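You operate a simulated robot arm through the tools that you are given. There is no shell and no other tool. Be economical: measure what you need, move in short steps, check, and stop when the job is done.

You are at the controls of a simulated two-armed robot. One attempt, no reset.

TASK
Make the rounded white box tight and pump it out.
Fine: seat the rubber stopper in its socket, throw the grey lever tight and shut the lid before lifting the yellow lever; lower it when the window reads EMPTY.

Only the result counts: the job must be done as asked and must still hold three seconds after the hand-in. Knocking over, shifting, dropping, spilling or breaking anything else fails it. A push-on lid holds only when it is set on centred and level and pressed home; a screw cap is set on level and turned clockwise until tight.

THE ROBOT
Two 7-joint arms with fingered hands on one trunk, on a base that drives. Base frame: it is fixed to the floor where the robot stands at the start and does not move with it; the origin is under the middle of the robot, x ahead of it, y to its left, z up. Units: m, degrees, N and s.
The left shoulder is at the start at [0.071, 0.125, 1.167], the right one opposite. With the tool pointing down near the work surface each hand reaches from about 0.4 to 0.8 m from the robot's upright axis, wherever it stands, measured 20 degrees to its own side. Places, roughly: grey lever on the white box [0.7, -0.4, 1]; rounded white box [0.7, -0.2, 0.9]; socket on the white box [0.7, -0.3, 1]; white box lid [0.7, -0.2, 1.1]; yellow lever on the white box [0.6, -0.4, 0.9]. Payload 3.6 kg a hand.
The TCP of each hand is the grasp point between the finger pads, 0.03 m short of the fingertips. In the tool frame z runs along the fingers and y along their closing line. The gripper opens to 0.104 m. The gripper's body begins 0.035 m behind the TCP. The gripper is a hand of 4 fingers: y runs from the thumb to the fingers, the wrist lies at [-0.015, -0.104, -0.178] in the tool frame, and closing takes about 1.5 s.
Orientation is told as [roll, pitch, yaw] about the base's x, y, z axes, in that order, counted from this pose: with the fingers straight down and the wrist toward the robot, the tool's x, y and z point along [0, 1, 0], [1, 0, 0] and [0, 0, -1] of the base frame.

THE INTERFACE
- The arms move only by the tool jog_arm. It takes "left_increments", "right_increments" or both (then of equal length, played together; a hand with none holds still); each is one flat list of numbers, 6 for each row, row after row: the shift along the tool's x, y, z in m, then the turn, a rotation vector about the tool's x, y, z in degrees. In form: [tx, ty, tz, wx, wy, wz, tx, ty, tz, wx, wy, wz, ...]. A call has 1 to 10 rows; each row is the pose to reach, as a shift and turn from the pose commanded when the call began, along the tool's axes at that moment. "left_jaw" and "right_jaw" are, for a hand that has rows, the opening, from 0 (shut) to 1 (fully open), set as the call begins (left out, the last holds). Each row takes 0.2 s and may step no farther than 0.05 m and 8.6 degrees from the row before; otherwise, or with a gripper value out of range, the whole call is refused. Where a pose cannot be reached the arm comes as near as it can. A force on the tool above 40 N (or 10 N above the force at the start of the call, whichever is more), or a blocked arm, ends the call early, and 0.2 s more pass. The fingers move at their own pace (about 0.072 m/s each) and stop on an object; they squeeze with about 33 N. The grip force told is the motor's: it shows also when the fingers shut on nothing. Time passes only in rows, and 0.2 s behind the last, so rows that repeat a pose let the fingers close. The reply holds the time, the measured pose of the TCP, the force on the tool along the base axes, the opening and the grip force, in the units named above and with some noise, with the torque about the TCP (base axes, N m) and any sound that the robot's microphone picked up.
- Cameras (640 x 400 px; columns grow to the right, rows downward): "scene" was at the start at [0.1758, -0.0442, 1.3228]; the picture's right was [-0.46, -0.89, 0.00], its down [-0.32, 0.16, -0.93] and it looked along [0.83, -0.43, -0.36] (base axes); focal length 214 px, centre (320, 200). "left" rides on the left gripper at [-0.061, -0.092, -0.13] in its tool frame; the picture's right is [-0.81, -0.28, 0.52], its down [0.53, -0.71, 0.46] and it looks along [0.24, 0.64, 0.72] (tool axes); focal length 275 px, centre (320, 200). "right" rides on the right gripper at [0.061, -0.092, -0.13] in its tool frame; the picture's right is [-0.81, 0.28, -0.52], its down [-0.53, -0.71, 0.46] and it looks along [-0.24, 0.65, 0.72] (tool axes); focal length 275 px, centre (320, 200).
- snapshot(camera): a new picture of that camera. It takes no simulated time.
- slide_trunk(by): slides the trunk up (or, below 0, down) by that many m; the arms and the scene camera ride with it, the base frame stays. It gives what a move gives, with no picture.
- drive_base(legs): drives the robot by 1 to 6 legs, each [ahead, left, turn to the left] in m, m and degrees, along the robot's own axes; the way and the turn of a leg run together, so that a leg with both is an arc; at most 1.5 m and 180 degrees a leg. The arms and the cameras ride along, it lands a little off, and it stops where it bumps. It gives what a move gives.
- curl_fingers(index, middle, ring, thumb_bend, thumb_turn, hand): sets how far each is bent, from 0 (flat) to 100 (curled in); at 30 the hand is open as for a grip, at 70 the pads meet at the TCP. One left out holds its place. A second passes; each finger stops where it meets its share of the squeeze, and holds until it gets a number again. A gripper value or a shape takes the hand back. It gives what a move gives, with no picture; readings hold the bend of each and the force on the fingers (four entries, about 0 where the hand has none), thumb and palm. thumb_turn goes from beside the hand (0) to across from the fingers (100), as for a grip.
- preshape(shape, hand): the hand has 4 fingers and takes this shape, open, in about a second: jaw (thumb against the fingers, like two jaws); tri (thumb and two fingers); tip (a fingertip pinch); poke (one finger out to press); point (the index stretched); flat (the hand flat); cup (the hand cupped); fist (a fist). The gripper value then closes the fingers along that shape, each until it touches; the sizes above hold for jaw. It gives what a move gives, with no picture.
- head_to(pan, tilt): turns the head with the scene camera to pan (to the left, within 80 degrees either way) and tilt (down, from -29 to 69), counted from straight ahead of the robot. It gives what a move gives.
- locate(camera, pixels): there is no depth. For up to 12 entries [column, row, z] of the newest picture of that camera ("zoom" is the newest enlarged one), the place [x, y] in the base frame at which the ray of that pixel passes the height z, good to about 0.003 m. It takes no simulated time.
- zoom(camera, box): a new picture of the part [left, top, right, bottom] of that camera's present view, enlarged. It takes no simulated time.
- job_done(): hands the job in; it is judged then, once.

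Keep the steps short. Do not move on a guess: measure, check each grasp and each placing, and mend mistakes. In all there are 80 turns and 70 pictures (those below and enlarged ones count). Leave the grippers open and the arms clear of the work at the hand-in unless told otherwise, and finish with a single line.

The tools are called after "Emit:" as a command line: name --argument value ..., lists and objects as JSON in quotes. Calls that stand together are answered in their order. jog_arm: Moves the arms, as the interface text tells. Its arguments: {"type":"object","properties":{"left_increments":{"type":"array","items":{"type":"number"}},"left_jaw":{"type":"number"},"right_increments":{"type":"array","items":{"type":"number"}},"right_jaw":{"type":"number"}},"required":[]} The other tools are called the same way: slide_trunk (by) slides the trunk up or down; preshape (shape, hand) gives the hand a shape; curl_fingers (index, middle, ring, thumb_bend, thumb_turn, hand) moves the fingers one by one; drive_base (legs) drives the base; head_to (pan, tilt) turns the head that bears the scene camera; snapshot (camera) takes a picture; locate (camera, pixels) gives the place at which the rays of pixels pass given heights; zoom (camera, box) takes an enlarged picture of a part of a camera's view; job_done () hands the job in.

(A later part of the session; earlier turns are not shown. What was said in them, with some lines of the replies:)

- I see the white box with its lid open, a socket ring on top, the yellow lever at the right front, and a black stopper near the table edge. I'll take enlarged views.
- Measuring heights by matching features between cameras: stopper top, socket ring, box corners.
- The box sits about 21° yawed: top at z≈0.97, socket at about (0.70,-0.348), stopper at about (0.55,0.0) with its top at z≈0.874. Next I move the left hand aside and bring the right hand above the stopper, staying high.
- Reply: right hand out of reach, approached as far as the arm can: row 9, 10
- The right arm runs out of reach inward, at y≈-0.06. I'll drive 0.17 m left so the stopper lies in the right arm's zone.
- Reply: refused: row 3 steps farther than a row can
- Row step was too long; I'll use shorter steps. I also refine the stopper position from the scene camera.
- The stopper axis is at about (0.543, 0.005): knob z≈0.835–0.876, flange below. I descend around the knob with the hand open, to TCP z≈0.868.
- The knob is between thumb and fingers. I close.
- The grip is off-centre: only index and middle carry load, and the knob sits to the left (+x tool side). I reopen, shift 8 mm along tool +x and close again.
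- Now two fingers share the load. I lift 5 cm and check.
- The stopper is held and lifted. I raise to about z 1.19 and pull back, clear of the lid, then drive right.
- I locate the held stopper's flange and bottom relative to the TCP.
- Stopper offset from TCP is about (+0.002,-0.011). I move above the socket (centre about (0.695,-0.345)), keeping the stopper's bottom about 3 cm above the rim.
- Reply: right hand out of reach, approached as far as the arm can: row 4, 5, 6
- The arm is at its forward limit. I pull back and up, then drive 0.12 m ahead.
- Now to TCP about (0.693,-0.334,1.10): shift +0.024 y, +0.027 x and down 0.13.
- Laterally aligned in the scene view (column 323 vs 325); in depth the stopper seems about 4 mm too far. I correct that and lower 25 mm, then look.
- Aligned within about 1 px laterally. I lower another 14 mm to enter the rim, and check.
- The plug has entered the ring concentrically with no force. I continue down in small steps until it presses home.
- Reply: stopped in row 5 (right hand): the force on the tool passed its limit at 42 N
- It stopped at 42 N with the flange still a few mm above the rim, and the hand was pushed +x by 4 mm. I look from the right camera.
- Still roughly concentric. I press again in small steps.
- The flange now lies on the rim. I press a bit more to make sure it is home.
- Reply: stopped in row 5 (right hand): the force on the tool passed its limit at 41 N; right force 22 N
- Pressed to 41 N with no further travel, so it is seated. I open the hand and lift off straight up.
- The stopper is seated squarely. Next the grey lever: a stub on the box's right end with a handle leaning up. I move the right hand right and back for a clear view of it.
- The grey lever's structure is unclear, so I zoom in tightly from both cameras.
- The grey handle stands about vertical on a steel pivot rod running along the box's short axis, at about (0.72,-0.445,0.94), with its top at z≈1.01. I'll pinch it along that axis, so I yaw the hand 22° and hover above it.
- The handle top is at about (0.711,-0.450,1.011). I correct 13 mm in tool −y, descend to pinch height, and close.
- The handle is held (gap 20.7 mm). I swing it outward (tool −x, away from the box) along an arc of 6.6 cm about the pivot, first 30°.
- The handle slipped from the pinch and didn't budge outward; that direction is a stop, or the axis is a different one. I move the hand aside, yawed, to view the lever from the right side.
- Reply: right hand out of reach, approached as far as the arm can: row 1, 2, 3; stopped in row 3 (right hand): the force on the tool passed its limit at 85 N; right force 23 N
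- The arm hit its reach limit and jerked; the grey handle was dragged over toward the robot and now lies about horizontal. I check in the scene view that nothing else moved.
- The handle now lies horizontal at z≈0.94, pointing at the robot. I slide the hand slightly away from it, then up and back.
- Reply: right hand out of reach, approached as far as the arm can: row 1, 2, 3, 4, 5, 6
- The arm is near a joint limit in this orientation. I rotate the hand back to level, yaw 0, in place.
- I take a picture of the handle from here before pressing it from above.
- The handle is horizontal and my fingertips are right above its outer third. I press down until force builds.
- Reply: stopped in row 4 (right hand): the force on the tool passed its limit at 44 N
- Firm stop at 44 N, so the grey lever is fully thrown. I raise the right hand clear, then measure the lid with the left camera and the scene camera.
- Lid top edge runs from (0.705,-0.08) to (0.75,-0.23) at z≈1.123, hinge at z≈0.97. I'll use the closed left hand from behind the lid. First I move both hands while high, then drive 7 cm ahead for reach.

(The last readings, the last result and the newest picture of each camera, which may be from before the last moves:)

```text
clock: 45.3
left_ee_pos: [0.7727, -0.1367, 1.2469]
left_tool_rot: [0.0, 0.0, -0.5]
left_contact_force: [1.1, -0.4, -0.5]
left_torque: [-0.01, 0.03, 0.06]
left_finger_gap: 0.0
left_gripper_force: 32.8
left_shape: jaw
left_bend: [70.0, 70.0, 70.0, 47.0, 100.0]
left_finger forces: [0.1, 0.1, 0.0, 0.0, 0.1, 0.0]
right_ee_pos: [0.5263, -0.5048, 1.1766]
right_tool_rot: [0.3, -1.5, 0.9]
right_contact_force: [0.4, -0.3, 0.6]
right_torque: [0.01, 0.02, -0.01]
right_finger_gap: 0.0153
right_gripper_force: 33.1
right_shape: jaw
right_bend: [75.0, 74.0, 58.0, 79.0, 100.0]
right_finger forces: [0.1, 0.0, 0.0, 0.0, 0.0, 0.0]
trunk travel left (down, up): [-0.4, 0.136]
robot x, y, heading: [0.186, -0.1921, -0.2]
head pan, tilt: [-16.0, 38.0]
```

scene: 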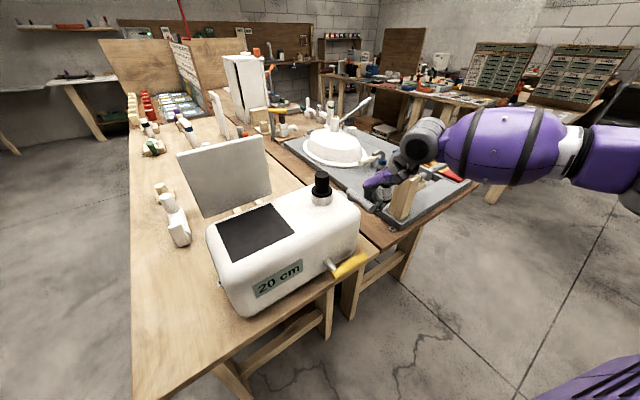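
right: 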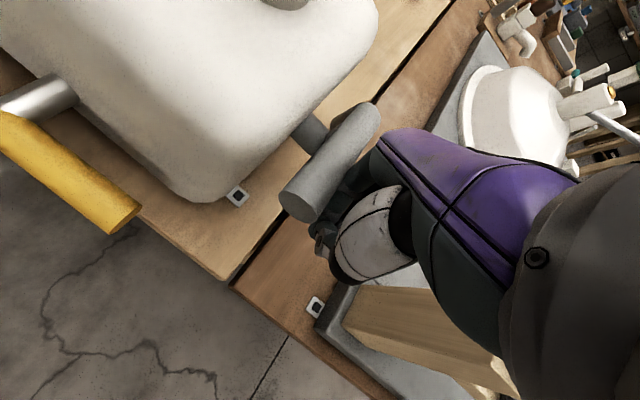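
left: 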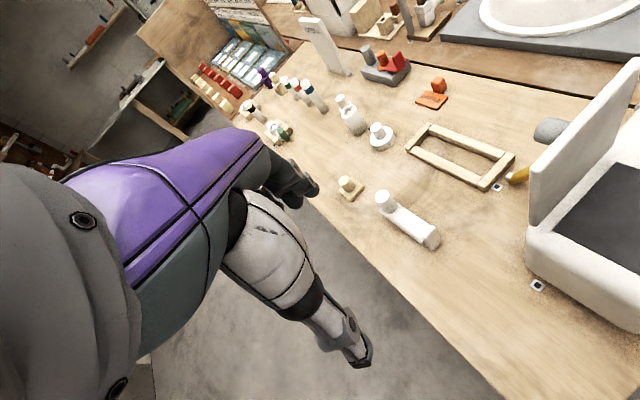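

Now I lower the closed left hand behind the lid, watching the force.

Emit:
jog_arm --left_increments '[0, 0.012, 0.04, 0, 0, 0, 0, 0.012, 0.08, 0, 0, 0, 0, 0.012, 0.115, 0, 0, 0, 0, 0.012, 0.138, 0, 0, 0]'

Emit:
zoom --camera "scene" --box '[140, 60, 360, 260]'

```text
clock: 46.3
left_ee_pos: [0.7841, -0.1372, 1.11]
left_tool_rot: [0.1, 0.0, -0.3]
left_contact_force: [0.7, -0.6, 0.3]
left_torque: [0.0, -0.01, -0.02]
left_finger_gap: 0.0003
left_gripper_force: 32.8
left_shape: jaw
left_bend: [70.0, 70.0, 70.0, 47.0, 100.0]
left_finger forces: [0.0, 0.1, 0.0, 0.0, 0.1, 0.1]
right_ee_pos: [0.5256, -0.5048, 1.1767]
right_tool_rot: [0.1, -1.4, 0.9]
right_contact_force: [0.2, -0.8, 0.1]
right_torque: [0.01, -0.01, 0.0]
right_finger_gap: 0.0152
right_gripper_force: 33.3
right_shape: jaw
right_bend: [75.0, 74.0, 58.0, 79.0, 100.0]
right_finger forces: [0.1, 0.0, 0.0, 0.1, 0.0, 0.0]
trunk travel left (down, up): [-0.4, 0.136]
robot x, y, heading: [0.1853, -0.1943, -0.6]
head pan, tilt: [-16.0, 38.0]
```

```text
2.00 times, centred on (250, 160) of scene
```

zoom: 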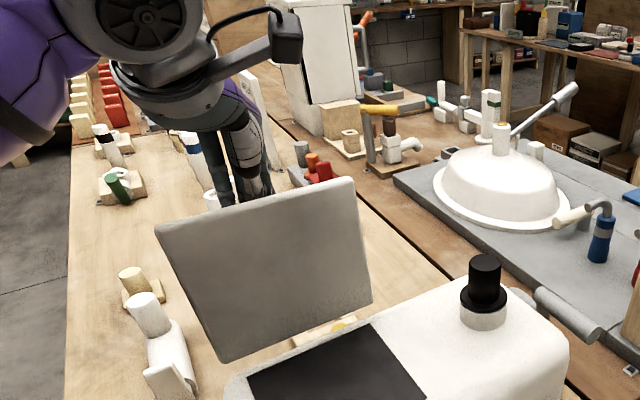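

The fingers are behind the lid's top edge. I pull along the box's short axis toward the robot.

Emit:
jog_arm --left_increments '[-0.009, -0.023, 0, 0, 0, 0, -0.018, -0.046, 0, 0, 0, 0, -0.026, -0.065, 0, 0, 0, 0, -0.033, -0.084, 0, 0, 0, 0, -0.041, -0.102, 0.0, 0, 0, 0, -0.048, -0.12, 0.0, 0, 0, 0]'

Emit:
snapshot --camera "scene"

```text
clock: 47.7
left_ee_pos: [0.6634, -0.185, 1.1089]
left_tool_rot: [0.1, 0.0, -0.4]
left_contact_force: [-0.2, 0.4, 1.1]
left_torque: [-0.04, 0.03, -0.01]
left_finger_gap: 0.0001
left_gripper_force: 32.5
left_shape: jaw
left_bend: [70.0, 70.0, 70.0, 47.0, 100.0]
left_finger forces: [0.0, 0.0, 0.0, 0.1, 0.1, 0.0]
right_ee_pos: [0.5232, -0.5053, 1.1763]
right_tool_rot: [0.2, -1.4, 0.8]
right_contact_force: [-0.7, 0.1, -0.1]
right_torque: [-0.02, -0.02, 0.02]
right_finger_gap: 0.0151
right_gripper_force: 33.1
right_shape: jaw
right_bend: [75.0, 74.0, 58.0, 79.0, 100.0]
right_finger forces: [0.0, 0.0, 0.0, 0.0, 0.0, 0.0]
trunk travel left (down, up): [-0.4, 0.136]
robot x, y, heading: [0.1875, -0.1948, -0.3]
head pan, tilt: [-16.0, 38.0]
```

```text
9 pictures are left
```

scene: 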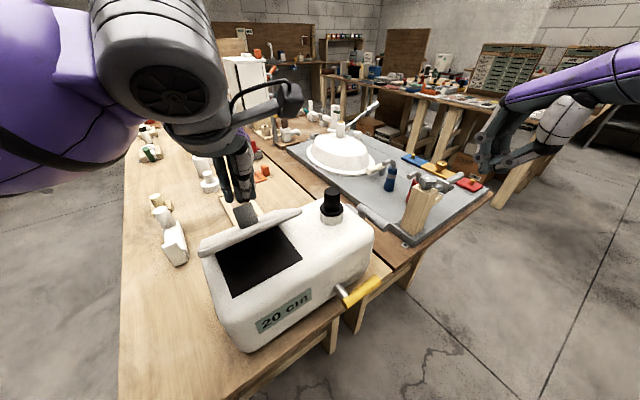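

The lid has swung well over. I move further toward its free edge and press it down until force builds.

Emit:
jog_arm --left_increments '[-0.009, -0.023, 0.01, 0, 0, 0, -0.016, -0.046, 0.025, 0, 0, 0, -0.016, -0.046, 0.045, 0, 0, 0, -0.016, -0.046, 0.065, 0, 0, 0, -0.016, -0.046, 0.08, 0, 0, 0, -0.016, -0.046, 0.088, 0, 0, 0, -0.016, -0.046, 0.094, 0, 0, 0, -0.016, -0.046, 0.1, 0, 0, 0, -0.016, -0.046, 0.106, 0, 0, 0, -0.016, -0.046, 0.112, 0, 0, 0]'

Emit:
zoom --camera "scene" --box '[160, 140, 400, 360]'

```text
clock: 48.8
left_ee_pos: [0.6177, -0.2017, 1.0509]
left_tool_rot: [-0.5, -1.3, -0.2]
left_contact_force: [-5.4, 2.3, 19.3]
left_torque: [0.11, 0.23, -0.03]
left_finger_gap: 0.0002
left_gripper_force: 33.2
left_shape: jaw
left_bend: [70.0, 70.0, 70.0, 48.0, 100.0]
left_finger forces: [0.1, 0.0, 0.0, 0.0, 0.1, 0.0]
right_ee_pos: [0.5243, -0.5051, 1.1773]
right_tool_rot: [0.3, -1.5, 0.9]
right_contact_force: [0.0, 0.1, -0.4]
right_torque: [0.01, 0.0, -0.02]
right_finger_gap: 0.0151
right_gripper_force: 32.7
right_shape: jaw
right_bend: [75.0, 74.0, 58.0, 79.0, 100.0]
right_finger forces: [0.0, 0.0, 0.0, 0.1, 0.0, 0.0]
trunk travel left (down, up): [-0.4, 0.136]
robot x, y, heading: [0.1881, -0.1932, -0.3]
head pan, tilt: [-16.0, 38.0]
stopped in row 5 (left hand): the force on the tool passed its limit at 50 N (the readings are from after the stop); the commanded pose is now the measured one
```

```text
1.82 times, centred on (280, 250) of scene
```

zoom: 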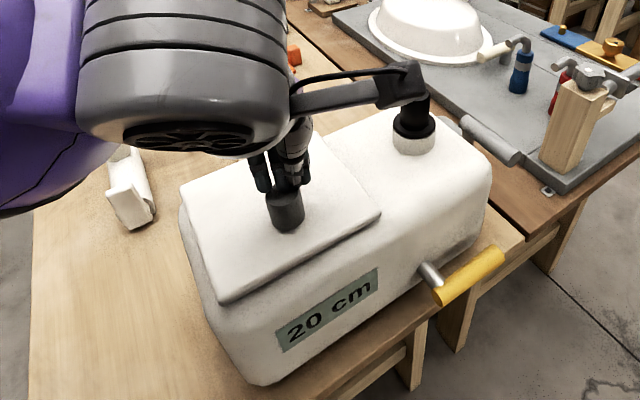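

The lid lies down with my fingers on its grey knob. I press again to make sure it's home.

Emit:
jog_arm --left_increments '[0, 0, 0.003, 0, 0, 0, 0, 0, 0.006, 0, 0, 0, 0, 0, 0.009, 0, 0, 0, 0, 0, 0.012, 0, 0, 0, 0, 0, 0.015, 0, 0, 0]'

Emit:
jog_arm --left_increments '[0, 0, -0.03, 0, 0, 0, 0, 0, -0.07, 0, 0, 0, 0.03, -0.02, -0.1, 0, 0, 0, 0.06, -0.04, -0.12, 0, 0, 0, 0.1, -0.05, -0.13, 0, 0, 0, 0.14, -0.05, -0.13, 0, 0, 0, 0.18, -0.05, -0.13, 0, 0, 0]' --left_jaw 1

Emit:
zoom --camera "scene" --box '[180, 170, 400, 360]'

```text
clock: 49.3
left_ee_pos: [0.6198, -0.2016, 1.0499]
left_tool_rot: [-1.0, -1.8, -0.1]
left_contact_force: [-4.8, 2.4, 18.6]
left_torque: [0.13, 0.25, 0.03]
left_finger_gap: 0.0
left_gripper_force: 33.1
left_shape: jaw
left_bend: [70.0, 70.0, 70.0, 48.0, 100.0]
left_finger forces: [0.1, 0.0, 0.0, 0.0, 0.1, 0.0]
right_ee_pos: [0.5243, -0.5059, 1.1775]
right_tool_rot: [0.2, -1.5, 1.0]
right_contact_force: [0.2, 0.4, -0.3]
right_torque: [-0.01, 0.03, 0.04]
right_finger_gap: 0.0153
right_gripper_force: 33.1
right_shape: jaw
right_bend: [75.0, 74.0, 58.0, 79.0, 100.0]
right_finger forces: [0.0, 0.0, 0.1, 0.0, 0.0, 0.0]
trunk travel left (down, up): [-0.4, 0.136]
robot x, y, heading: [0.1885, -0.1914, -0.2]
head pan, tilt: [-16.0, 38.0]
stopped in row 2 (left hand): the force on the tool passed its limit at 44 N (the readings are from after the stop); the commanded pose is now the measured one
```

```text
clock: 50.9
left_ee_pos: [0.567, -0.0185, 1.1734]
left_tool_rot: [-0.8, -1.6, -0.1]
left_contact_force: [-0.7, -0.1, 0.5]
left_torque: [0.0, 0.0, 0.01]
left_finger_gap: 0.1035
left_gripper_force: 0.1
left_shape: jaw
left_bend: [30.0, 30.0, 30.0, 30.0, 98.0]
left_finger forces: [0.1, 0.0, 0.1, 0.0, 0.0, 0.0]
right_ee_pos: [0.5235, -0.5033, 1.1768]
right_tool_rot: [0.2, -1.5, 0.9]
right_contact_force: [-0.4, -0.2, -0.1]
right_torque: [0.0, -0.02, 0.03]
right_finger_gap: 0.0151
right_gripper_force: 33.0
right_shape: jaw
right_bend: [75.0, 74.0, 58.0, 79.0, 100.0]
right_finger forces: [0.1, 0.0, 0.0, 0.0, 0.0, 0.1]
trunk travel left (down, up): [-0.4, 0.136]
robot x, y, heading: [0.1869, -0.1961, -0.6]
head pan, tilt: [-16.0, 38.0]
```

```text
2.11 times, centred on (290, 265) of scene
```

zoom: 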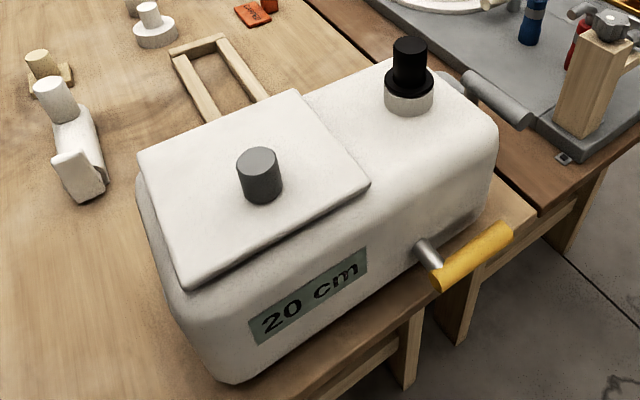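

The lid is shut flat. Now the yellow lever: a horizontal handle on a rod out of the front face, to be turned up about that rod. I drive back 0.13 m for elbow room, then bring the right hand above the handle, open about 0.6, yawed 22° and pitched 25° toward the box.

Emit:
drive_base --legs '[[-0.13, 0, 0]]'

Emit:
jog_arm --right_increments '[0.0, 0.0, 0.0, -6, 1.2, -5.3, 0.01, 0.0, 0.02, -12, 2.4, -10.5, 0.03, 0.03, 0.04, -18, 3.6, -16, 0.05, 0.06, 0.06, -23.5, 4.8, -21, 0.07, 0.09, 0.08, -23.5, 4.8, -21, 0.08, 0.115, 0.105, -23.5, 4.8, -21, 0.095, 0.137, 0.127, -23.5, 4.8, -21]' --right_jaw 0.7

Emit:
snapshot --camera "right"

```text
clock: 52.2
left_ee_pos: [0.4342, -0.0194, 1.1736]
left_tool_rot: [-0.9, -1.6, -0.2]
left_contact_force: [-0.5, 0.1, 0.4]
left_torque: [0.0, -0.04, 0.01]
left_finger_gap: 0.104
left_gripper_force: 0.1
left_shape: jaw
left_bend: [30.0, 30.0, 30.0, 30.0, 98.0]
left_finger forces: [0.0, 0.0, 0.1, 0.0, 0.0, 0.1]
right_ee_pos: [0.3927, -0.5049, 1.1758]
right_tool_rot: [0.1, -1.5, 1.0]
right_contact_force: [-0.1, -1.0, -0.5]
right_torque: [-0.05, 0.0, 0.01]
right_finger_gap: 0.0153
right_gripper_force: 33.2
right_shape: jaw
right_bend: [75.0, 74.0, 58.0, 79.0, 100.0]
right_finger forces: [0.0, 0.0, 0.1, 0.1, 0.0, 0.1]
trunk travel left (down, up): [-0.4, 0.136]
robot x, y, heading: [0.0564, -0.1933, -0.4]
head pan, tilt: [-16.0, 38.0]
```

```text
clock: 53.8
left_ee_pos: [0.4366, -0.0191, 1.1733]
left_tool_rot: [-0.8, -1.5, -0.1]
left_contact_force: [-0.7, -0.4, -0.3]
left_torque: [-0.01, 0.0, 0.0]
left_finger_gap: 0.1038
left_gripper_force: 0.0
left_shape: jaw
left_bend: [30.0, 30.0, 30.0, 30.0, 98.0]
left_finger forces: [0.0, 0.0, 0.1, 0.0, 0.1, 0.0]
right_ee_pos: [0.5367, -0.4054, 1.0504]
right_tool_rot: [0.0, -25.4, 22.4]
right_contact_force: [0.2, -0.2, 0.0]
right_torque: [-0.01, -0.04, -0.01]
right_finger_gap: 0.0729
right_gripper_force: 0.1
right_shape: jaw
right_bend: [27.0, 37.0, 34.0, 58.0, 99.0]
right_finger forces: [0.1, 0.0, 0.1, 0.0, 0.0, 0.1]
right hand out of reach, approached as far as the arm can: row 3
trunk travel left (down, up): [-0.4, 0.136]
robot x, y, heading: [0.0546, -0.1926, 0.0]
head pan, tilt: [-16.0, 38.0]
```

```text
6 pictures are left
```

right: 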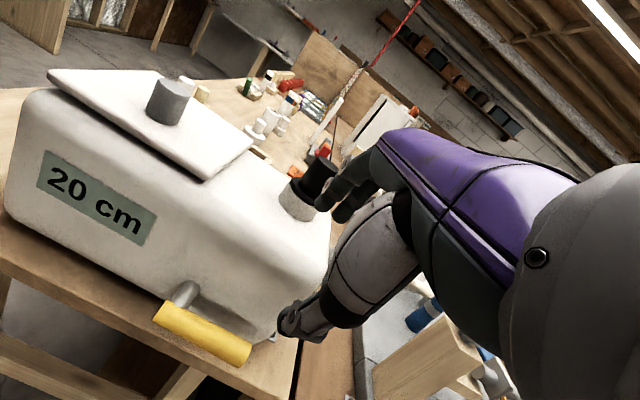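

Emit:
locate --camera "right" --pixels '[[165, 316, 0.85], [165, 316, 0.87], [240, 352, 0.85], [240, 352, 0.87], [210, 337, 0.85], [210, 337, 0.87], [185, 290, 0.87]]'

Emit:
zoom --camera "scene" --box '[240, 200, 420, 350]'

```text
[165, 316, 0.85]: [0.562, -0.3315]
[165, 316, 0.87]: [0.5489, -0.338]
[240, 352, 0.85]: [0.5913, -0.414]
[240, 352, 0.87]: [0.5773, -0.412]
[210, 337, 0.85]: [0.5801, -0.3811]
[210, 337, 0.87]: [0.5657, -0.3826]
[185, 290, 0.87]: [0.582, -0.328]
```

```text
2.67 times, centred on (330, 275) of scene
```

zoom: 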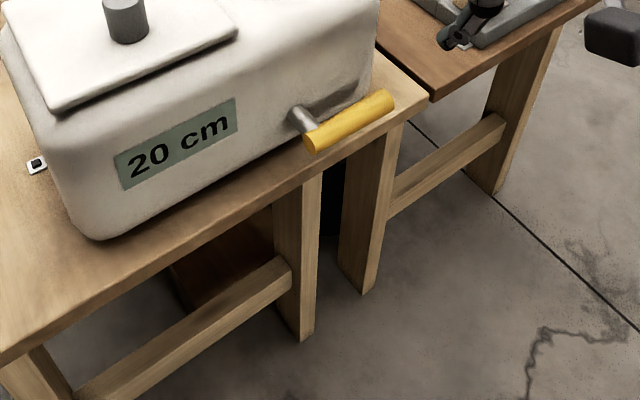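

Emit:
locate --camera "zoom" --pixels '[[312, 142, 0.85], [312, 142, 0.87], [388, 101, 0.85], [388, 101, 0.87], [350, 121, 0.85], [350, 121, 0.87]]'

```text
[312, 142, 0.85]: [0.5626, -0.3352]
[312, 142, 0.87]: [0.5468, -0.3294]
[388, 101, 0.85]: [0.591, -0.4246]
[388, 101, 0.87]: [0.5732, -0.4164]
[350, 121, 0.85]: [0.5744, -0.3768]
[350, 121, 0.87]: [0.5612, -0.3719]
```

The handle axis is at z≈0.858, from (0.556,-0.334) to (0.584,-0.416). I approach along the tilted tool axis to straddle its outer part at (0.577,-0.392), jaw at half.

Emit:
jog_arm --right_increments '[-0.003, -0.044, 0.0, 0, 0, 0, -0.003, -0.044, 0.045, 0, 0, 0, -0.003, -0.044, 0.09, 0, 0, 0, -0.003, -0.044, 0.13, 0, 0, 0, -0.003, -0.044, 0.16, 0, 0, 0, -0.003, -0.044, 0.18, 0, 0, 0, -0.003, -0.044, 0.192, 0, 0, 0]' --right_jaw 0.5

Emit:
zoom --camera "scene" --box '[290, 190, 410, 290]'

```text
clock: 55.4
left_ee_pos: [0.4324, -0.019, 1.1746]
left_tool_rot: [-0.8, -1.7, -0.1]
left_contact_force: [-0.1, 0.0, 0.5]
left_torque: [-0.02, 0.0, 0.0]
left_finger_gap: 0.1039
left_gripper_force: 0.0
left_shape: jaw
left_bend: [30.0, 30.0, 30.0, 30.0, 98.0]
left_finger forces: [0.0, 0.0, 0.0, 0.0, 0.0, 0.0]
right_ee_pos: [0.5705, -0.3928, 0.8623]
right_tool_rot: [0.0, -25.6, 22.6]
right_contact_force: [-23.8, -7.5, 7.4]
right_torque: [0.2, -0.92, -0.27]
right_finger_gap: 0.0495
right_gripper_force: 0.0
right_shape: jaw
right_bend: [74.0, 50.0, 44.0, 69.0, 100.0]
right_finger forces: [0.0, 19.1, 6.5, 0.1, 0.0, 0.0]
trunk travel left (down, up): [-0.4, 0.136]
robot x, y, heading: [0.0527, -0.192, -0.3]
head pan, tilt: [-16.0, 38.0]
```

```text
4.00 times, centred on (350, 240) of scene
```

zoom: 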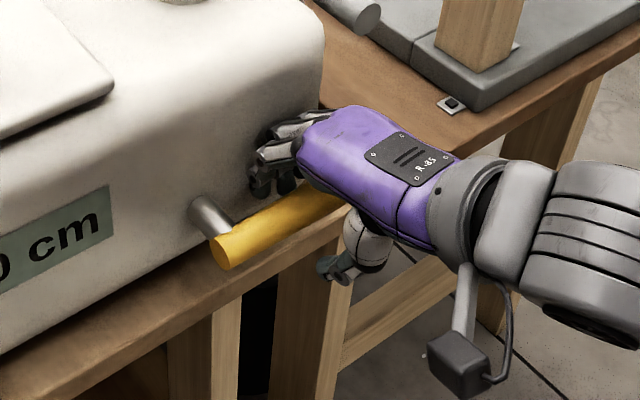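

The fingers are behind the handle (touching the box face lightly) and the thumb is in front. I close onto the handle, easing back 6 mm.

Emit:
jog_arm --right_increments '[0, -0.003, 0, 0, 0, 0, 0, -0.005, 0, 0, 0, 0, 0, -0.005, 0, 0, 0, 0, 0, -0.005, 0, 0, 0, 0, 0, -0.005, 0, 0, 0, 0, 0, -0.005, 0, 0, 0, 0, 0, -0.005, 0, 0, 0, 0]' --right_jaw 0

```text
clock: 57.0
left_ee_pos: [0.4352, -0.0193, 1.1729]
left_tool_rot: [-0.9, -1.5, -0.2]
left_contact_force: [0.9, -0.4, -0.4]
left_torque: [0.01, -0.03, 0.04]
left_finger_gap: 0.1039
left_gripper_force: 0.0
left_shape: jaw
left_bend: [30.0, 30.0, 30.0, 30.0, 98.0]
left_finger forces: [0.0, 0.0, 0.0, 0.0, 0.0, 0.0]
right_ee_pos: [0.5681, -0.3942, 0.8594]
right_tool_rot: [0.0, -25.3, 22.4]
right_contact_force: [-2.3, 1.2, -2.5]
right_torque: [0.06, 0.01, -0.08]
right_finger_gap: 0.0097
right_gripper_force: 33.0
right_shape: jaw
right_bend: [74.0, 75.0, 72.0, 72.0, 100.0]
right_finger forces: [24.0, 0.9, 0.0, 0.0, 30.2, 0.1]
trunk travel left (down, up): [-0.4, 0.136]
robot x, y, heading: [0.0559, -0.1949, -0.4]
head pan, tilt: [-16.0, 38.0]
```

Pinched by index and thumb. I lift along the arc (radius about 5 cm about the rod), first to about 40°, and watch the forces.

Emit:
jog_arm --right_increments '[0.001, 0.0039, -0.0081, 0, 0, 0, 0.003, 0.0077, -0.0161, 0, 0, 0, 0.007, 0.0112, -0.0235, 0, 0, 0, 0.0122, 0.0144, -0.0302, 0, 0, 0]'

Emit:
zoom --camera "scene" --box '[260, 180, 420, 300]'

```text
clock: 58.0
left_ee_pos: [0.4357, -0.0196, 1.1742]
left_tool_rot: [-0.8, -1.5, -0.1]
left_contact_force: [-0.1, 0.7, 0.0]
left_torque: [0.02, -0.03, 0.02]
left_finger_gap: 0.1039
left_gripper_force: 0.1
left_shape: jaw
left_bend: [30.0, 30.0, 30.0, 30.0, 98.0]
left_finger forces: [0.0, 0.0, 0.0, 0.1, 0.0, 0.1]
right_ee_pos: [0.5656, -0.3837, 0.891]
right_tool_rot: [-0.1, -25.3, 22.3]
right_contact_force: [-0.3, -3.0, -7.8]
right_torque: [-0.32, 0.1, -0.1]
right_finger_gap: 0.0103
right_gripper_force: 33.3
right_shape: jaw
right_bend: [74.0, 75.0, 72.0, 73.0, 100.0]
right_finger forces: [25.1, 0.0, 0.0, 0.0, 28.3, 0.0]
trunk travel left (down, up): [-0.4, 0.136]
robot x, y, heading: [0.0547, -0.1942, -0.5]
head pan, tilt: [-16.0, 38.0]
```

```text
3.33 times, centred on (340, 240) of scene
```

zoom: 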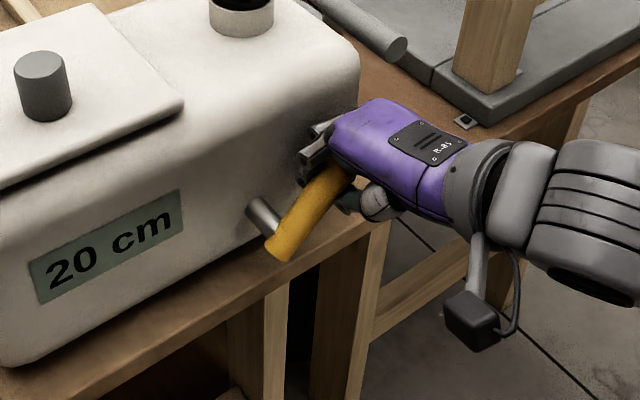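

The handle is turning up (about 38°). I continue the arc to 90° and a little beyond.

Emit:
jog_arm --right_increments '[0.0064, 0.0028, -0.0058, 0, 0, 0, 0.0138, 0.005, -0.0105, 0, 0, 0, 0.022, 0.0066, -0.0139, 0, 0, 0, 0.0308, 0.0077, -0.0161, 0, 0, 0, 0.0398, 0.008, -0.0168, 0, 0, 0, 0.0444, 0.0079, -0.0166, 0, 0, 0]'

```text
clock: 58.7
left_ee_pos: [0.4381, -0.0199, 1.1727]
left_tool_rot: [-0.8, -1.4, -0.1]
left_contact_force: [-0.2, 0.0, -0.1]
left_torque: [-0.04, 0.0, -0.03]
left_finger_gap: 0.1036
left_gripper_force: 0.1
left_shape: jaw
left_bend: [30.0, 30.0, 30.0, 30.0, 98.0]
left_finger forces: [0.0, 0.0, 0.1, 0.0, 0.0, 0.0]
right_ee_pos: [0.5622, -0.379, 0.8956]
right_tool_rot: [-0.8, -23.8, 21.5]
right_contact_force: [16.0, -10.1, -17.7]
right_torque: [-0.22, 0.17, -0.33]
right_finger_gap: 0.0097
right_gripper_force: 33.3
right_shape: jaw
right_bend: [73.0, 58.0, 72.0, 72.0, 100.0]
right_finger forces: [29.2, 0.0, 0.0, 0.0, 32.7, 0.1]
trunk travel left (down, up): [-0.4, 0.136]
robot x, y, heading: [0.0583, -0.1941, -0.2]
head pan, tilt: [-16.0, 38.0]
stopped in row 3 (right hand): the force on the tool passed its limit at 42 N (the readings are from after the stop); the commanded pose is now the measured one
```

Blocked at 42 N, pulling back down and outward, which looks like the lever's upper stop near 45°. I hold it there for 2 s, then look at the lever and the window.

Emit:
jog_arm --right_increments '[0, 0, 0, 0, 0, 0, 0, 0, 0, 0, 0, 0, 0, 0, 0, 0, 0, 0, 0, 0, 0, 0, 0, 0, 0, 0, 0, 0, 0, 0, 0, 0, 0, 0, 0, 0, 0, 0, 0, 0, 0, 0, 0, 0, 0, 0, 0, 0, 0, 0, 0, 0, 0, 0, 0, 0, 0, 0, 0, 0]'

Emit:
zoom --camera "scene" --box '[240, 180, 420, 310]'

```text
clock: 60.9
left_ee_pos: [0.4387, -0.0223, 1.1726]
left_tool_rot: [-0.7, -1.4, -0.1]
left_contact_force: [0.4, 1.2, 0.4]
left_torque: [-0.01, 0.01, -0.02]
left_finger_gap: 0.1038
left_gripper_force: 0.2
left_shape: jaw
left_bend: [30.0, 30.0, 30.0, 30.0, 98.0]
left_finger forces: [0.0, 0.0, 0.0, 0.0, 0.0, 0.0]
right_ee_pos: [0.5624, -0.3807, 0.8966]
right_tool_rot: [-0.4, -24.1, 21.5]
right_contact_force: [14.0, -12.8, -21.7]
right_torque: [-0.3, 0.21, -0.3]
right_finger_gap: 0.0098
right_gripper_force: 33.0
right_shape: jaw
right_bend: [73.0, 58.0, 72.0, 72.0, 100.0]
right_finger forces: [28.3, 0.0, 0.0, 0.1, 34.9, 0.0]
trunk travel left (down, up): [-0.4, 0.136]
robot x, y, heading: [0.0549, -0.195, -0.2]
head pan, tilt: [-16.0, 38.0]
```

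```text
3.08 times, centred on (330, 245) of scene
```

zoom: 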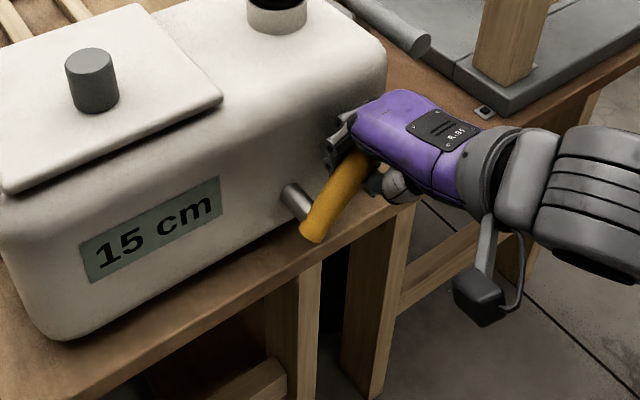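

The window reads 15 cm and is falling. I hold on and listen for a sound.

Emit:
jog_arm --right_increments '[0, 0, 0, 0, 0, 0, 0, 0, 0, 0, 0, 0, 0, 0, 0, 0, 0, 0, 0, 0, 0, 0, 0, 0, 0, 0, 0, 0, 0, 0, 0, 0, 0, 0, 0, 0, 0, 0, 0, 0, 0, 0, 0, 0, 0, 0, 0, 0, 0, 0, 0, 0, 0, 0, 0, 0, 0, 0, 0, 0]'

Emit:
jog_arm --right_increments '[0, 0, 0, 0, 0, 0, 0, 0, 0, 0, 0, 0, 0, 0, 0, 0, 0, 0, 0, 0, 0, 0, 0, 0, 0, 0, 0, 0, 0, 0, 0, 0, 0, 0, 0, 0, 0, 0, 0, 0, 0, 0, 0, 0, 0, 0, 0, 0, 0, 0, 0, 0, 0, 0, 0, 0, 0, 0, 0, 0]'

Emit:
jog_arm --right_increments '[0, 0, 0, 0, 0, 0, 0, 0, 0, 0, 0, 0, 0, 0, 0, 0, 0, 0, 0, 0, 0, 0, 0, 0, 0, 0, 0, 0, 0, 0, 0, 0, 0, 0, 0, 0, 0, 0, 0, 0, 0, 0, 0, 0, 0, 0, 0, 0, 0, 0, 0, 0, 0, 0, 0, 0, 0, 0, 0, 0]'

```text
clock: 63.1
left_ee_pos: [0.4391, -0.0215, 1.1726]
left_tool_rot: [-0.7, -1.4, -0.1]
left_contact_force: [-1.0, -0.4, 0.7]
left_torque: [0.0, 0.0, 0.0]
left_finger_gap: 0.1037
left_gripper_force: 0.0
left_shape: jaw
left_bend: [30.0, 30.0, 30.0, 30.0, 98.0]
left_finger forces: [0.0, 0.0, 0.0, 0.1, 0.1, 0.0]
right_ee_pos: [0.5631, -0.3785, 0.8964]
right_tool_rot: [-0.5, -24.1, 21.5]
right_contact_force: [13.3, -12.0, -23.0]
right_torque: [-0.26, 0.2, -0.32]
right_finger_gap: 0.0099
right_gripper_force: 33.1
right_shape: jaw
right_bend: [73.0, 58.0, 72.0, 72.0, 100.0]
right_finger forces: [28.1, 0.0, 0.0, 0.0, 34.9, 0.1]
trunk travel left (down, up): [-0.4, 0.136]
robot x, y, heading: [0.0545, -0.1956, -0.1]
head pan, tilt: [-16.0, 38.0]
```

```text
clock: 65.3
left_ee_pos: [0.4399, -0.0215, 1.1737]
left_tool_rot: [-0.8, -1.5, -0.1]
left_contact_force: [0.6, -0.2, -0.5]
left_torque: [-0.02, -0.04, 0.02]
left_finger_gap: 0.104
left_gripper_force: 0.0
left_shape: jaw
left_bend: [30.0, 30.0, 30.0, 30.0, 98.0]
left_finger forces: [0.0, 0.0, 0.1, 0.0, 0.0, 0.1]
right_ee_pos: [0.5619, -0.378, 0.8957]
right_tool_rot: [-0.5, -24.1, 21.4]
right_contact_force: [13.1, -12.2, -23.8]
right_torque: [-0.24, 0.23, -0.26]
right_finger_gap: 0.0099
right_gripper_force: 32.8
right_shape: jaw
right_bend: [73.0, 58.0, 72.0, 72.0, 100.0]
right_finger forces: [28.1, 0.0, 0.0, 0.1, 35.0, 0.1]
trunk travel left (down, up): [-0.4, 0.136]
robot x, y, heading: [0.0562, -0.1962, -0.1]
head pan, tilt: [-16.0, 38.0]
```

```text
clock: 67.5
left_ee_pos: [0.4394, -0.0221, 1.173]
left_tool_rot: [-0.7, -1.4, -0.1]
left_contact_force: [-0.1, 0.2, -0.3]
left_torque: [-0.01, 0.01, 0.03]
left_finger_gap: 0.1039
left_gripper_force: 0.0
left_shape: jaw
left_bend: [30.0, 30.0, 30.0, 30.0, 98.0]
left_finger forces: [0.1, 0.0, 0.1, 0.1, 0.0, 0.0]
right_ee_pos: [0.5621, -0.3795, 0.897]
right_tool_rot: [-0.5, -24.1, 21.5]
right_contact_force: [14.1, -12.2, -23.0]
right_torque: [-0.25, 0.18, -0.3]
right_finger_gap: 0.0102
right_gripper_force: 32.9
right_shape: jaw
right_bend: [73.0, 58.0, 72.0, 72.0, 100.0]
right_finger forces: [28.1, 0.0, 0.0, 0.0, 35.0, 0.1]
trunk travel left (down, up): [-0.4, 0.136]
robot x, y, heading: [0.0574, -0.1956, -0.4]
head pan, tilt: [-16.0, 38.0]
```

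About 3 s more should bring it to EMPTY; then I look.

Emit:
jog_arm --right_increments '[0, 0, 0, 0, 0, 0, 0, 0, 0, 0, 0, 0, 0, 0, 0, 0, 0, 0, 0, 0, 0, 0, 0, 0, 0, 0, 0, 0, 0, 0, 0, 0, 0, 0, 0, 0, 0, 0, 0, 0, 0, 0, 0, 0, 0, 0, 0, 0, 0, 0, 0, 0, 0, 0, 0, 0, 0, 0, 0, 0]'

Emit:
jog_arm --right_increments '[0, 0, 0, 0, 0, 0, 0, 0, 0, 0, 0, 0, 0, 0, 0, 0, 0, 0, 0, 0, 0, 0, 0, 0]'

Emit:
zoom --camera "scene" --box '[240, 180, 420, 310]'

```text
clock: 69.7
left_ee_pos: [0.4385, -0.0209, 1.1739]
left_tool_rot: [-0.7, -1.3, -0.1]
left_contact_force: [-0.7, 0.4, -0.7]
left_torque: [0.01, -0.01, 0.01]
left_finger_gap: 0.1039
left_gripper_force: 0.1
left_shape: jaw
left_bend: [30.0, 30.0, 30.0, 30.0, 98.0]
left_finger forces: [0.0, 0.0, 0.0, 0.0, 0.0, 0.0]
right_ee_pos: [0.562, -0.3786, 0.8952]
right_tool_rot: [-0.5, -24.2, 21.5]
right_contact_force: [13.3, -12.2, -23.4]
right_torque: [-0.3, 0.22, -0.27]
right_finger_gap: 0.0096
right_gripper_force: 32.7
right_shape: jaw
right_bend: [73.0, 58.0, 72.0, 72.0, 100.0]
right_finger forces: [28.1, 0.0, 0.0, 0.0, 35.0, 0.0]
trunk travel left (down, up): [-0.4, 0.136]
robot x, y, heading: [0.0557, -0.1928, -0.3]
head pan, tilt: [-16.0, 38.0]
```

```text
clock: 70.7
left_ee_pos: [0.4382, -0.0224, 1.1728]
left_tool_rot: [-0.6, -1.3, -0.1]
left_contact_force: [-1.2, 1.0, 0.2]
left_torque: [0.01, 0.0, -0.01]
left_finger_gap: 0.1037
left_gripper_force: 0.2
left_shape: jaw
left_bend: [30.0, 30.0, 30.0, 30.0, 98.0]
left_finger forces: [0.0, 0.0, 0.0, 0.0, 0.0, 0.0]
right_ee_pos: [0.563, -0.3786, 0.8966]
right_tool_rot: [-0.5, -24.1, 21.5]
right_contact_force: [12.9, -13.0, -23.4]
right_torque: [-0.27, 0.21, -0.31]
right_finger_gap: 0.0096
right_gripper_force: 33.5
right_shape: jaw
right_bend: [73.0, 58.0, 72.0, 72.0, 100.0]
right_finger forces: [28.1, 0.0, 0.1, 0.1, 35.0, 0.1]
trunk travel left (down, up): [-0.4, 0.136]
robot x, y, heading: [0.0562, -0.1947, -0.2]
head pan, tilt: [-16.0, 38.0]
```

```text
3.08 times, centred on (330, 245) of scene
```

zoom: 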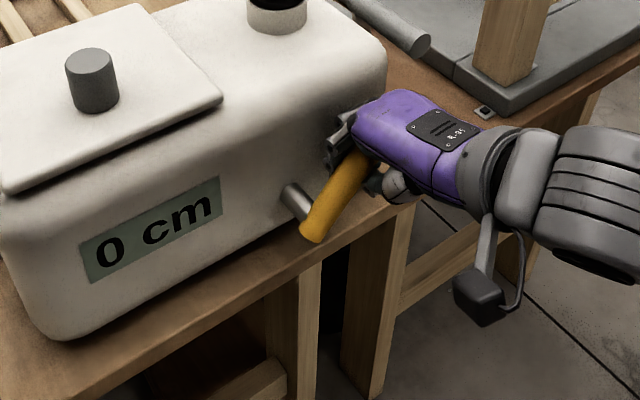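

It reads 0 cm, falling about 1.5 cm/s, so EMPTY comes within a second. I wait 1.4 s, then lower the lever along the same arc, still gripped.

Emit:
jog_arm --right_increments '[0, 0, 0, 0, 0, 0, 0, 0, 0, 0, 0, 0, 0, 0, 0, 0, 0, 0, 0, 0, 0, 0, 0, 0, 0, 0, 0, 0, 0, 0, 0, 0, 0, 0, 0, 0]'

Emit:
jog_arm --right_increments '[-0.007, -0.0035, 0.008, 0, 0, 0, -0.0127, -0.0072, 0.016, 0, 0, 0, -0.0155, -0.0115, 0.025, 0, 0, 0, -0.0166, -0.0157, 0.0338, 0, 0, 0, -0.0166, -0.017, 0.037, 0, 0, 0]'

```text
clock: 72.1
left_ee_pos: [0.4393, -0.0226, 1.1722]
left_tool_rot: [-0.7, -1.4, -0.2]
left_contact_force: [-0.2, 0.1, 0.4]
left_torque: [0.02, -0.01, 0.03]
left_finger_gap: 0.1041
left_gripper_force: 0.1
left_shape: jaw
left_bend: [30.0, 30.0, 30.0, 30.0, 98.0]
left_finger forces: [0.0, 0.0, 0.0, 0.1, 0.0, 0.1]
right_ee_pos: [0.5626, -0.3791, 0.8963]
right_tool_rot: [-0.5, -24.1, 21.5]
right_contact_force: [13.2, -11.9, -24.2]
right_torque: [-0.27, 0.22, -0.27]
right_finger_gap: 0.0098
right_gripper_force: 33.0
right_shape: jaw
right_bend: [73.0, 58.0, 72.0, 72.0, 100.0]
right_finger forces: [28.1, 0.0, 0.0, 0.1, 35.0, 0.0]
trunk travel left (down, up): [-0.4, 0.136]
robot x, y, heading: [0.0542, -0.1906, -0.3]
head pan, tilt: [-16.0, 38.0]
```

```text
clock: 73.3
left_ee_pos: [0.437, -0.0206, 1.1736]
left_tool_rot: [-0.7, -1.5, 0.0]
left_contact_force: [-0.6, -0.2, -0.2]
left_torque: [0.03, -0.01, 0.02]
left_finger_gap: 0.1038
left_gripper_force: 0.0
left_shape: jaw
left_bend: [30.0, 30.0, 30.0, 30.0, 98.0]
left_finger forces: [0.0, 0.0, 0.0, 0.0, 0.0, 0.0]
right_ee_pos: [0.5679, -0.3941, 0.8593]
right_tool_rot: [-0.7, -24.6, 21.8]
right_contact_force: [14.2, -10.3, 9.7]
right_torque: [0.42, -0.02, -0.36]
right_finger_gap: 0.0116
right_gripper_force: 32.8
right_shape: jaw
right_bend: [74.0, 58.0, 72.0, 74.0, 100.0]
right_finger forces: [30.7, 0.0, 0.0, 0.1, 24.2, 0.0]
trunk travel left (down, up): [-0.4, 0.136]
robot x, y, heading: [0.0537, -0.193, -0.4]
head pan, tilt: [-16.0, 38.0]
```

The hand is back at the original lowered pose with the stop pushing up. I use the last picture to read the window.

Emit:
zoom --camera "scene" --box '[220, 160, 430, 310]'

```text
2.67 times, centred on (325, 235) of scene
```

zoom: 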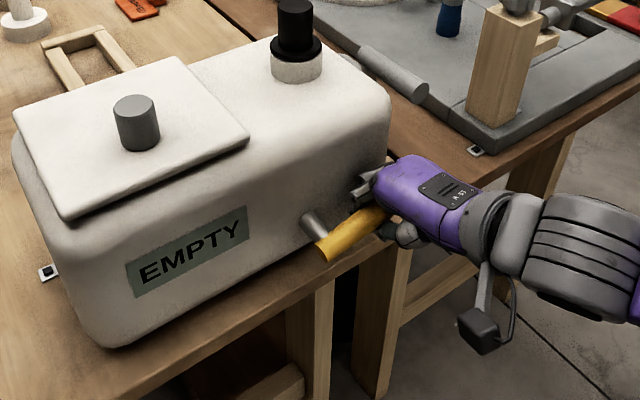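

It reads EMPTY and the yellow lever is down. I open to half and back out along the approach axis.

Emit:
jog_arm --right_increments '[0, 0, 0, 0, 0, 0, 0, 0, 0, 0, 0, 0, 0, 0, 0, 0, 0, 0, 0, 0, 0, 0, 0, 0, 0, 0, 0, 0, 0, 0]' --right_jaw 0.5

Emit:
jog_arm --right_increments '[0, 0, -0.01, 0, 0, 0, 0, 0, -0.025, 0, 0, 0, 0, 0, -0.05, 0, 0, 0, 0, 0, -0.08, 0, 0, 0, 0, 0, -0.12, 0, 0, 0, 0, 0, -0.16, 0, 0, 0, 0, 0, -0.2, 0, 0, 0]'

```text
clock: 74.5
left_ee_pos: [0.436, -0.0196, 1.1735]
left_tool_rot: [-0.8, -1.6, -0.1]
left_contact_force: [-0.8, -0.8, 0.2]
left_torque: [-0.05, 0.02, 0.04]
left_finger_gap: 0.1037
left_gripper_force: 0.0
left_shape: jaw
left_bend: [30.0, 30.0, 30.0, 30.0, 98.0]
left_finger forces: [0.0, 0.0, 0.0, 0.0, 0.0, 0.1]
right_ee_pos: [0.5648, -0.3928, 0.8586]
right_tool_rot: [-0.5, -24.5, 21.7]
right_contact_force: [-4.4, 0.4, -0.2]
right_torque: [0.01, 0.03, 0.0]
right_finger_gap: 0.0506
right_gripper_force: 0.0
right_shape: jaw
right_bend: [74.0, 47.0, 41.0, 70.0, 100.0]
right_finger forces: [0.0, 3.3, 0.0, 0.0, 0.0, 0.0]
trunk travel left (down, up): [-0.4, 0.136]
robot x, y, heading: [0.0541, -0.1921, -0.3]
head pan, tilt: [-16.0, 38.0]
```

```text
clock: 76.1
left_ee_pos: [0.4343, -0.019, 1.1739]
left_tool_rot: [-0.8, -1.6, -0.1]
left_contact_force: [-0.4, 0.0, -0.6]
left_torque: [-0.01, 0.02, -0.04]
left_finger_gap: 0.1039
left_gripper_force: 0.1
left_shape: jaw
left_bend: [30.0, 30.0, 30.0, 30.0, 98.0]
left_finger forces: [0.0, 0.0, 0.0, 0.0, 0.0, 0.1]
right_ee_pos: [0.4925, -0.4207, 1.0403]
right_tool_rot: [-0.4, -24.4, 21.9]
right_contact_force: [-0.6, -0.3, 0.3]
right_torque: [0.0, -0.01, 0.0]
right_finger_gap: 0.0519
right_gripper_force: 0.0
right_shape: jaw
right_bend: [74.0, 44.0, 41.0, 70.0, 100.0]
right_finger forces: [0.0, 0.0, 0.1, 0.1, 0.0, 0.0]
right hand out of reach, approached as far as the arm can: row 7
trunk travel left (down, up): [-0.4, 0.136]
robot x, y, heading: [0.0538, -0.1941, -0.4]
head pan, tilt: [-16.0, 38.0]
```

No pictures are left, so I confirm by touch that the lever stayed down: with closed fingers I press gently along the same axis and see where contact comes.

Emit:
jog_arm --right_increments '[0, 0, 0.02, 0, 0, 0, 0, 0, 0.04, 0, 0, 0, 0, 0, 0.06, 0, 0, 0, 0, 0, 0.08, 0, 0, 0, 0, 0, 0.1, 0, 0, 0, 0, 0, 0.1, 0, 0, 0, 0, 0, 0.1, 0, 0, 0]' --right_jaw 0

Emit:
jog_arm --right_increments '[0, 0, 0.01, 0, 0, 0, 0, 0, 0.02, 0, 0, 0, 0, 0, 0.03, 0, 0, 0, 0, 0, 0.04, 0, 0, 0, 0, 0, 0.046, 0, 0, 0, 0, 0, 0.052, 0, 0, 0, 0, 0, 0.058, 0, 0, 0, 0, 0, 0.064, 0, 0, 0]'

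```text
clock: 77.7
left_ee_pos: [0.4363, -0.0202, 1.1733]
left_tool_rot: [-0.8, -1.5, -0.2]
left_contact_force: [0.6, 0.4, -0.1]
left_torque: [0.05, -0.02, -0.05]
left_finger_gap: 0.1036
left_gripper_force: 0.3
left_shape: jaw
left_bend: [30.0, 30.0, 30.0, 30.0, 98.0]
left_finger forces: [0.0, 0.1, 0.1, 0.0, 0.0, 0.0]
right_ee_pos: [0.5299, -0.4068, 0.9478]
right_tool_rot: [-0.5, -24.6, 21.7]
right_contact_force: [0.0, 0.1, -0.2]
right_torque: [-0.03, 0.01, 0.0]
right_finger_gap: 0.0
right_gripper_force: 33.4
right_shape: jaw
right_bend: [70.0, 70.0, 70.0, 47.0, 100.0]
right_finger forces: [0.1, 0.1, 0.1, 0.0, 0.1, 0.0]
trunk travel left (down, up): [-0.4, 0.136]
robot x, y, heading: [0.0564, -0.1934, -0.0]
head pan, tilt: [-16.0, 38.0]
```

```text
clock: 79.5
left_ee_pos: [0.4341, -0.0207, 1.1746]
left_tool_rot: [-0.9, -1.7, -0.1]
left_contact_force: [-0.6, 0.5, 0.0]
left_torque: [-0.01, 0.02, -0.03]
left_finger_gap: 0.1037
left_gripper_force: 0.1
left_shape: jaw
left_bend: [30.0, 30.0, 30.0, 30.0, 98.0]
left_finger forces: [0.0, 0.0, 0.1, 0.0, 0.1, 0.0]
right_ee_pos: [0.5539, -0.3975, 0.8936]
right_tool_rot: [-0.7, -24.8, 22.0]
right_contact_force: [-8.6, -5.3, 12.0]
right_torque: [-0.08, 0.11, 0.01]
right_finger_gap: 0.0
right_gripper_force: 33.5
right_shape: jaw
right_bend: [70.0, 70.0, 70.0, 47.0, 100.0]
right_finger forces: [0.0, 0.0, 0.0, 0.1, 0.0, 0.0]
trunk travel left (down, up): [-0.4, 0.136]
robot x, y, heading: [0.0543, -0.1927, -0.5]
head pan, tilt: [-16.0, 38.0]
```

Contact comes at tip z≈0.866, which is the lowered handle's top, and it is firm. The lever is down. I retreat and open the hand.

Emit:
jog_arm --right_increments '[0, 0, -0.03, 0, 0, 0, 0, 0, -0.07, 0, 0, 0, 0, 0, -0.11, 0, 0, 0, 0, -0.03, -0.14, 0, 0, 0, 0, -0.06, -0.16, 0, 0, 0]'

Emit:
drive_base --legs '[[-0.15, 0, 0]]'

Emit:
jog_arm --right_increments '[0, 0, 0, 0, 0, 0, 0, 0, 0, 0, 0, 0, 0, 0, 0, 0, 0, 0, 0, 0, 0, 0, 0, 0, 0, 0, 0, 0, 0, 0, 0, 0, 0, 0, 0, 0, 0, 0, 0, 0, 0, 0]' --right_jaw 1

```text
clock: 80.7
left_ee_pos: [0.4345, -0.0203, 1.174]
left_tool_rot: [-0.7, -1.6, -0.1]
left_contact_force: [-0.5, 0.6, -0.1]
left_torque: [0.04, -0.03, -0.01]
left_finger_gap: 0.1039
left_gripper_force: 0.2
left_shape: jaw
left_bend: [30.0, 30.0, 30.0, 30.0, 98.0]
left_finger forces: [0.1, 0.0, 0.0, 0.1, 0.0, 0.0]
right_ee_pos: [0.4638, -0.4613, 1.007]
right_tool_rot: [-0.4, -24.7, 21.9]
right_contact_force: [-0.9, -0.2, -0.1]
right_torque: [0.01, -0.01, 0.01]
right_finger_gap: 0.0
right_gripper_force: 33.1
right_shape: jaw
right_bend: [70.0, 70.0, 70.0, 47.0, 100.0]
right_finger forces: [0.0, 0.0, 0.1, 0.0, 0.1, 0.0]
right hand out of reach, approached as far as the arm can: row 4, 5
trunk travel left (down, up): [-0.4, 0.136]
robot x, y, heading: [0.0585, -0.1932, -0.5]
head pan, tilt: [-16.0, 38.0]
```

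```text
clock: 82.1
left_ee_pos: [0.2875, -0.0197, 1.1751]
left_tool_rot: [-0.8, -1.5, 0.0]
left_contact_force: [-0.4, -0.2, -0.3]
left_torque: [-0.01, 0.01, -0.01]
left_finger_gap: 0.1038
left_gripper_force: 0.0
left_shape: jaw
left_bend: [30.0, 30.0, 30.0, 30.0, 98.0]
left_finger forces: [0.1, 0.0, 0.0, 0.1, 0.1, 0.1]
right_ee_pos: [0.3167, -0.4596, 1.0074]
right_tool_rot: [-0.5, -24.6, 21.9]
right_contact_force: [-0.5, 0.0, 0.2]
right_torque: [-0.01, 0.01, 0.01]
right_finger_gap: 0.0
right_gripper_force: 32.6
right_shape: jaw
right_bend: [70.0, 70.0, 70.0, 47.0, 100.0]
right_finger forces: [0.0, 0.0, 0.0, 0.0, 0.0, 0.0]
trunk travel left (down, up): [-0.4, 0.136]
robot x, y, heading: [-0.0909, -0.1917, -0.2]
head pan, tilt: [-16.0, 38.0]
```

```text
clock: 83.7
left_ee_pos: [0.288, -0.0194, 1.172]
left_tool_rot: [-0.7, -1.5, -0.1]
left_contact_force: [0.1, 0.2, -0.3]
left_torque: [-0.05, -0.01, 0.01]
left_finger_gap: 0.1038
left_gripper_force: 0.0
left_shape: jaw
left_bend: [30.0, 30.0, 30.0, 30.0, 98.0]
left_finger forces: [0.0, 0.0, 0.1, 0.1, 0.0, 0.0]
right_ee_pos: [0.3174, -0.4592, 1.0072]
right_tool_rot: [-0.4, -24.4, 21.8]
right_contact_force: [-0.4, -0.9, -0.1]
right_torque: [-0.01, 0.03, 0.02]
right_finger_gap: 0.1036
right_gripper_force: 0.1
right_shape: jaw
right_bend: [30.0, 30.0, 30.0, 30.0, 98.0]
right_finger forces: [0.0, 0.0, 0.0, 0.0, 0.1, 0.0]
trunk travel left (down, up): [-0.4, 0.136]
robot x, y, heading: [-0.093, -0.1924, -0.2]
head pan, tilt: [-16.0, 38.0]
```

Both hands are open and clear of the work, so I hand in.

Emit:
job_done

```text
The job is handed in.
```

The white box is tight and pumped out: stopper seated, grey lever thrown, lid shut, window read EMPTY, and the yellow lever is back down (confirmed by touch, with no pictures left).
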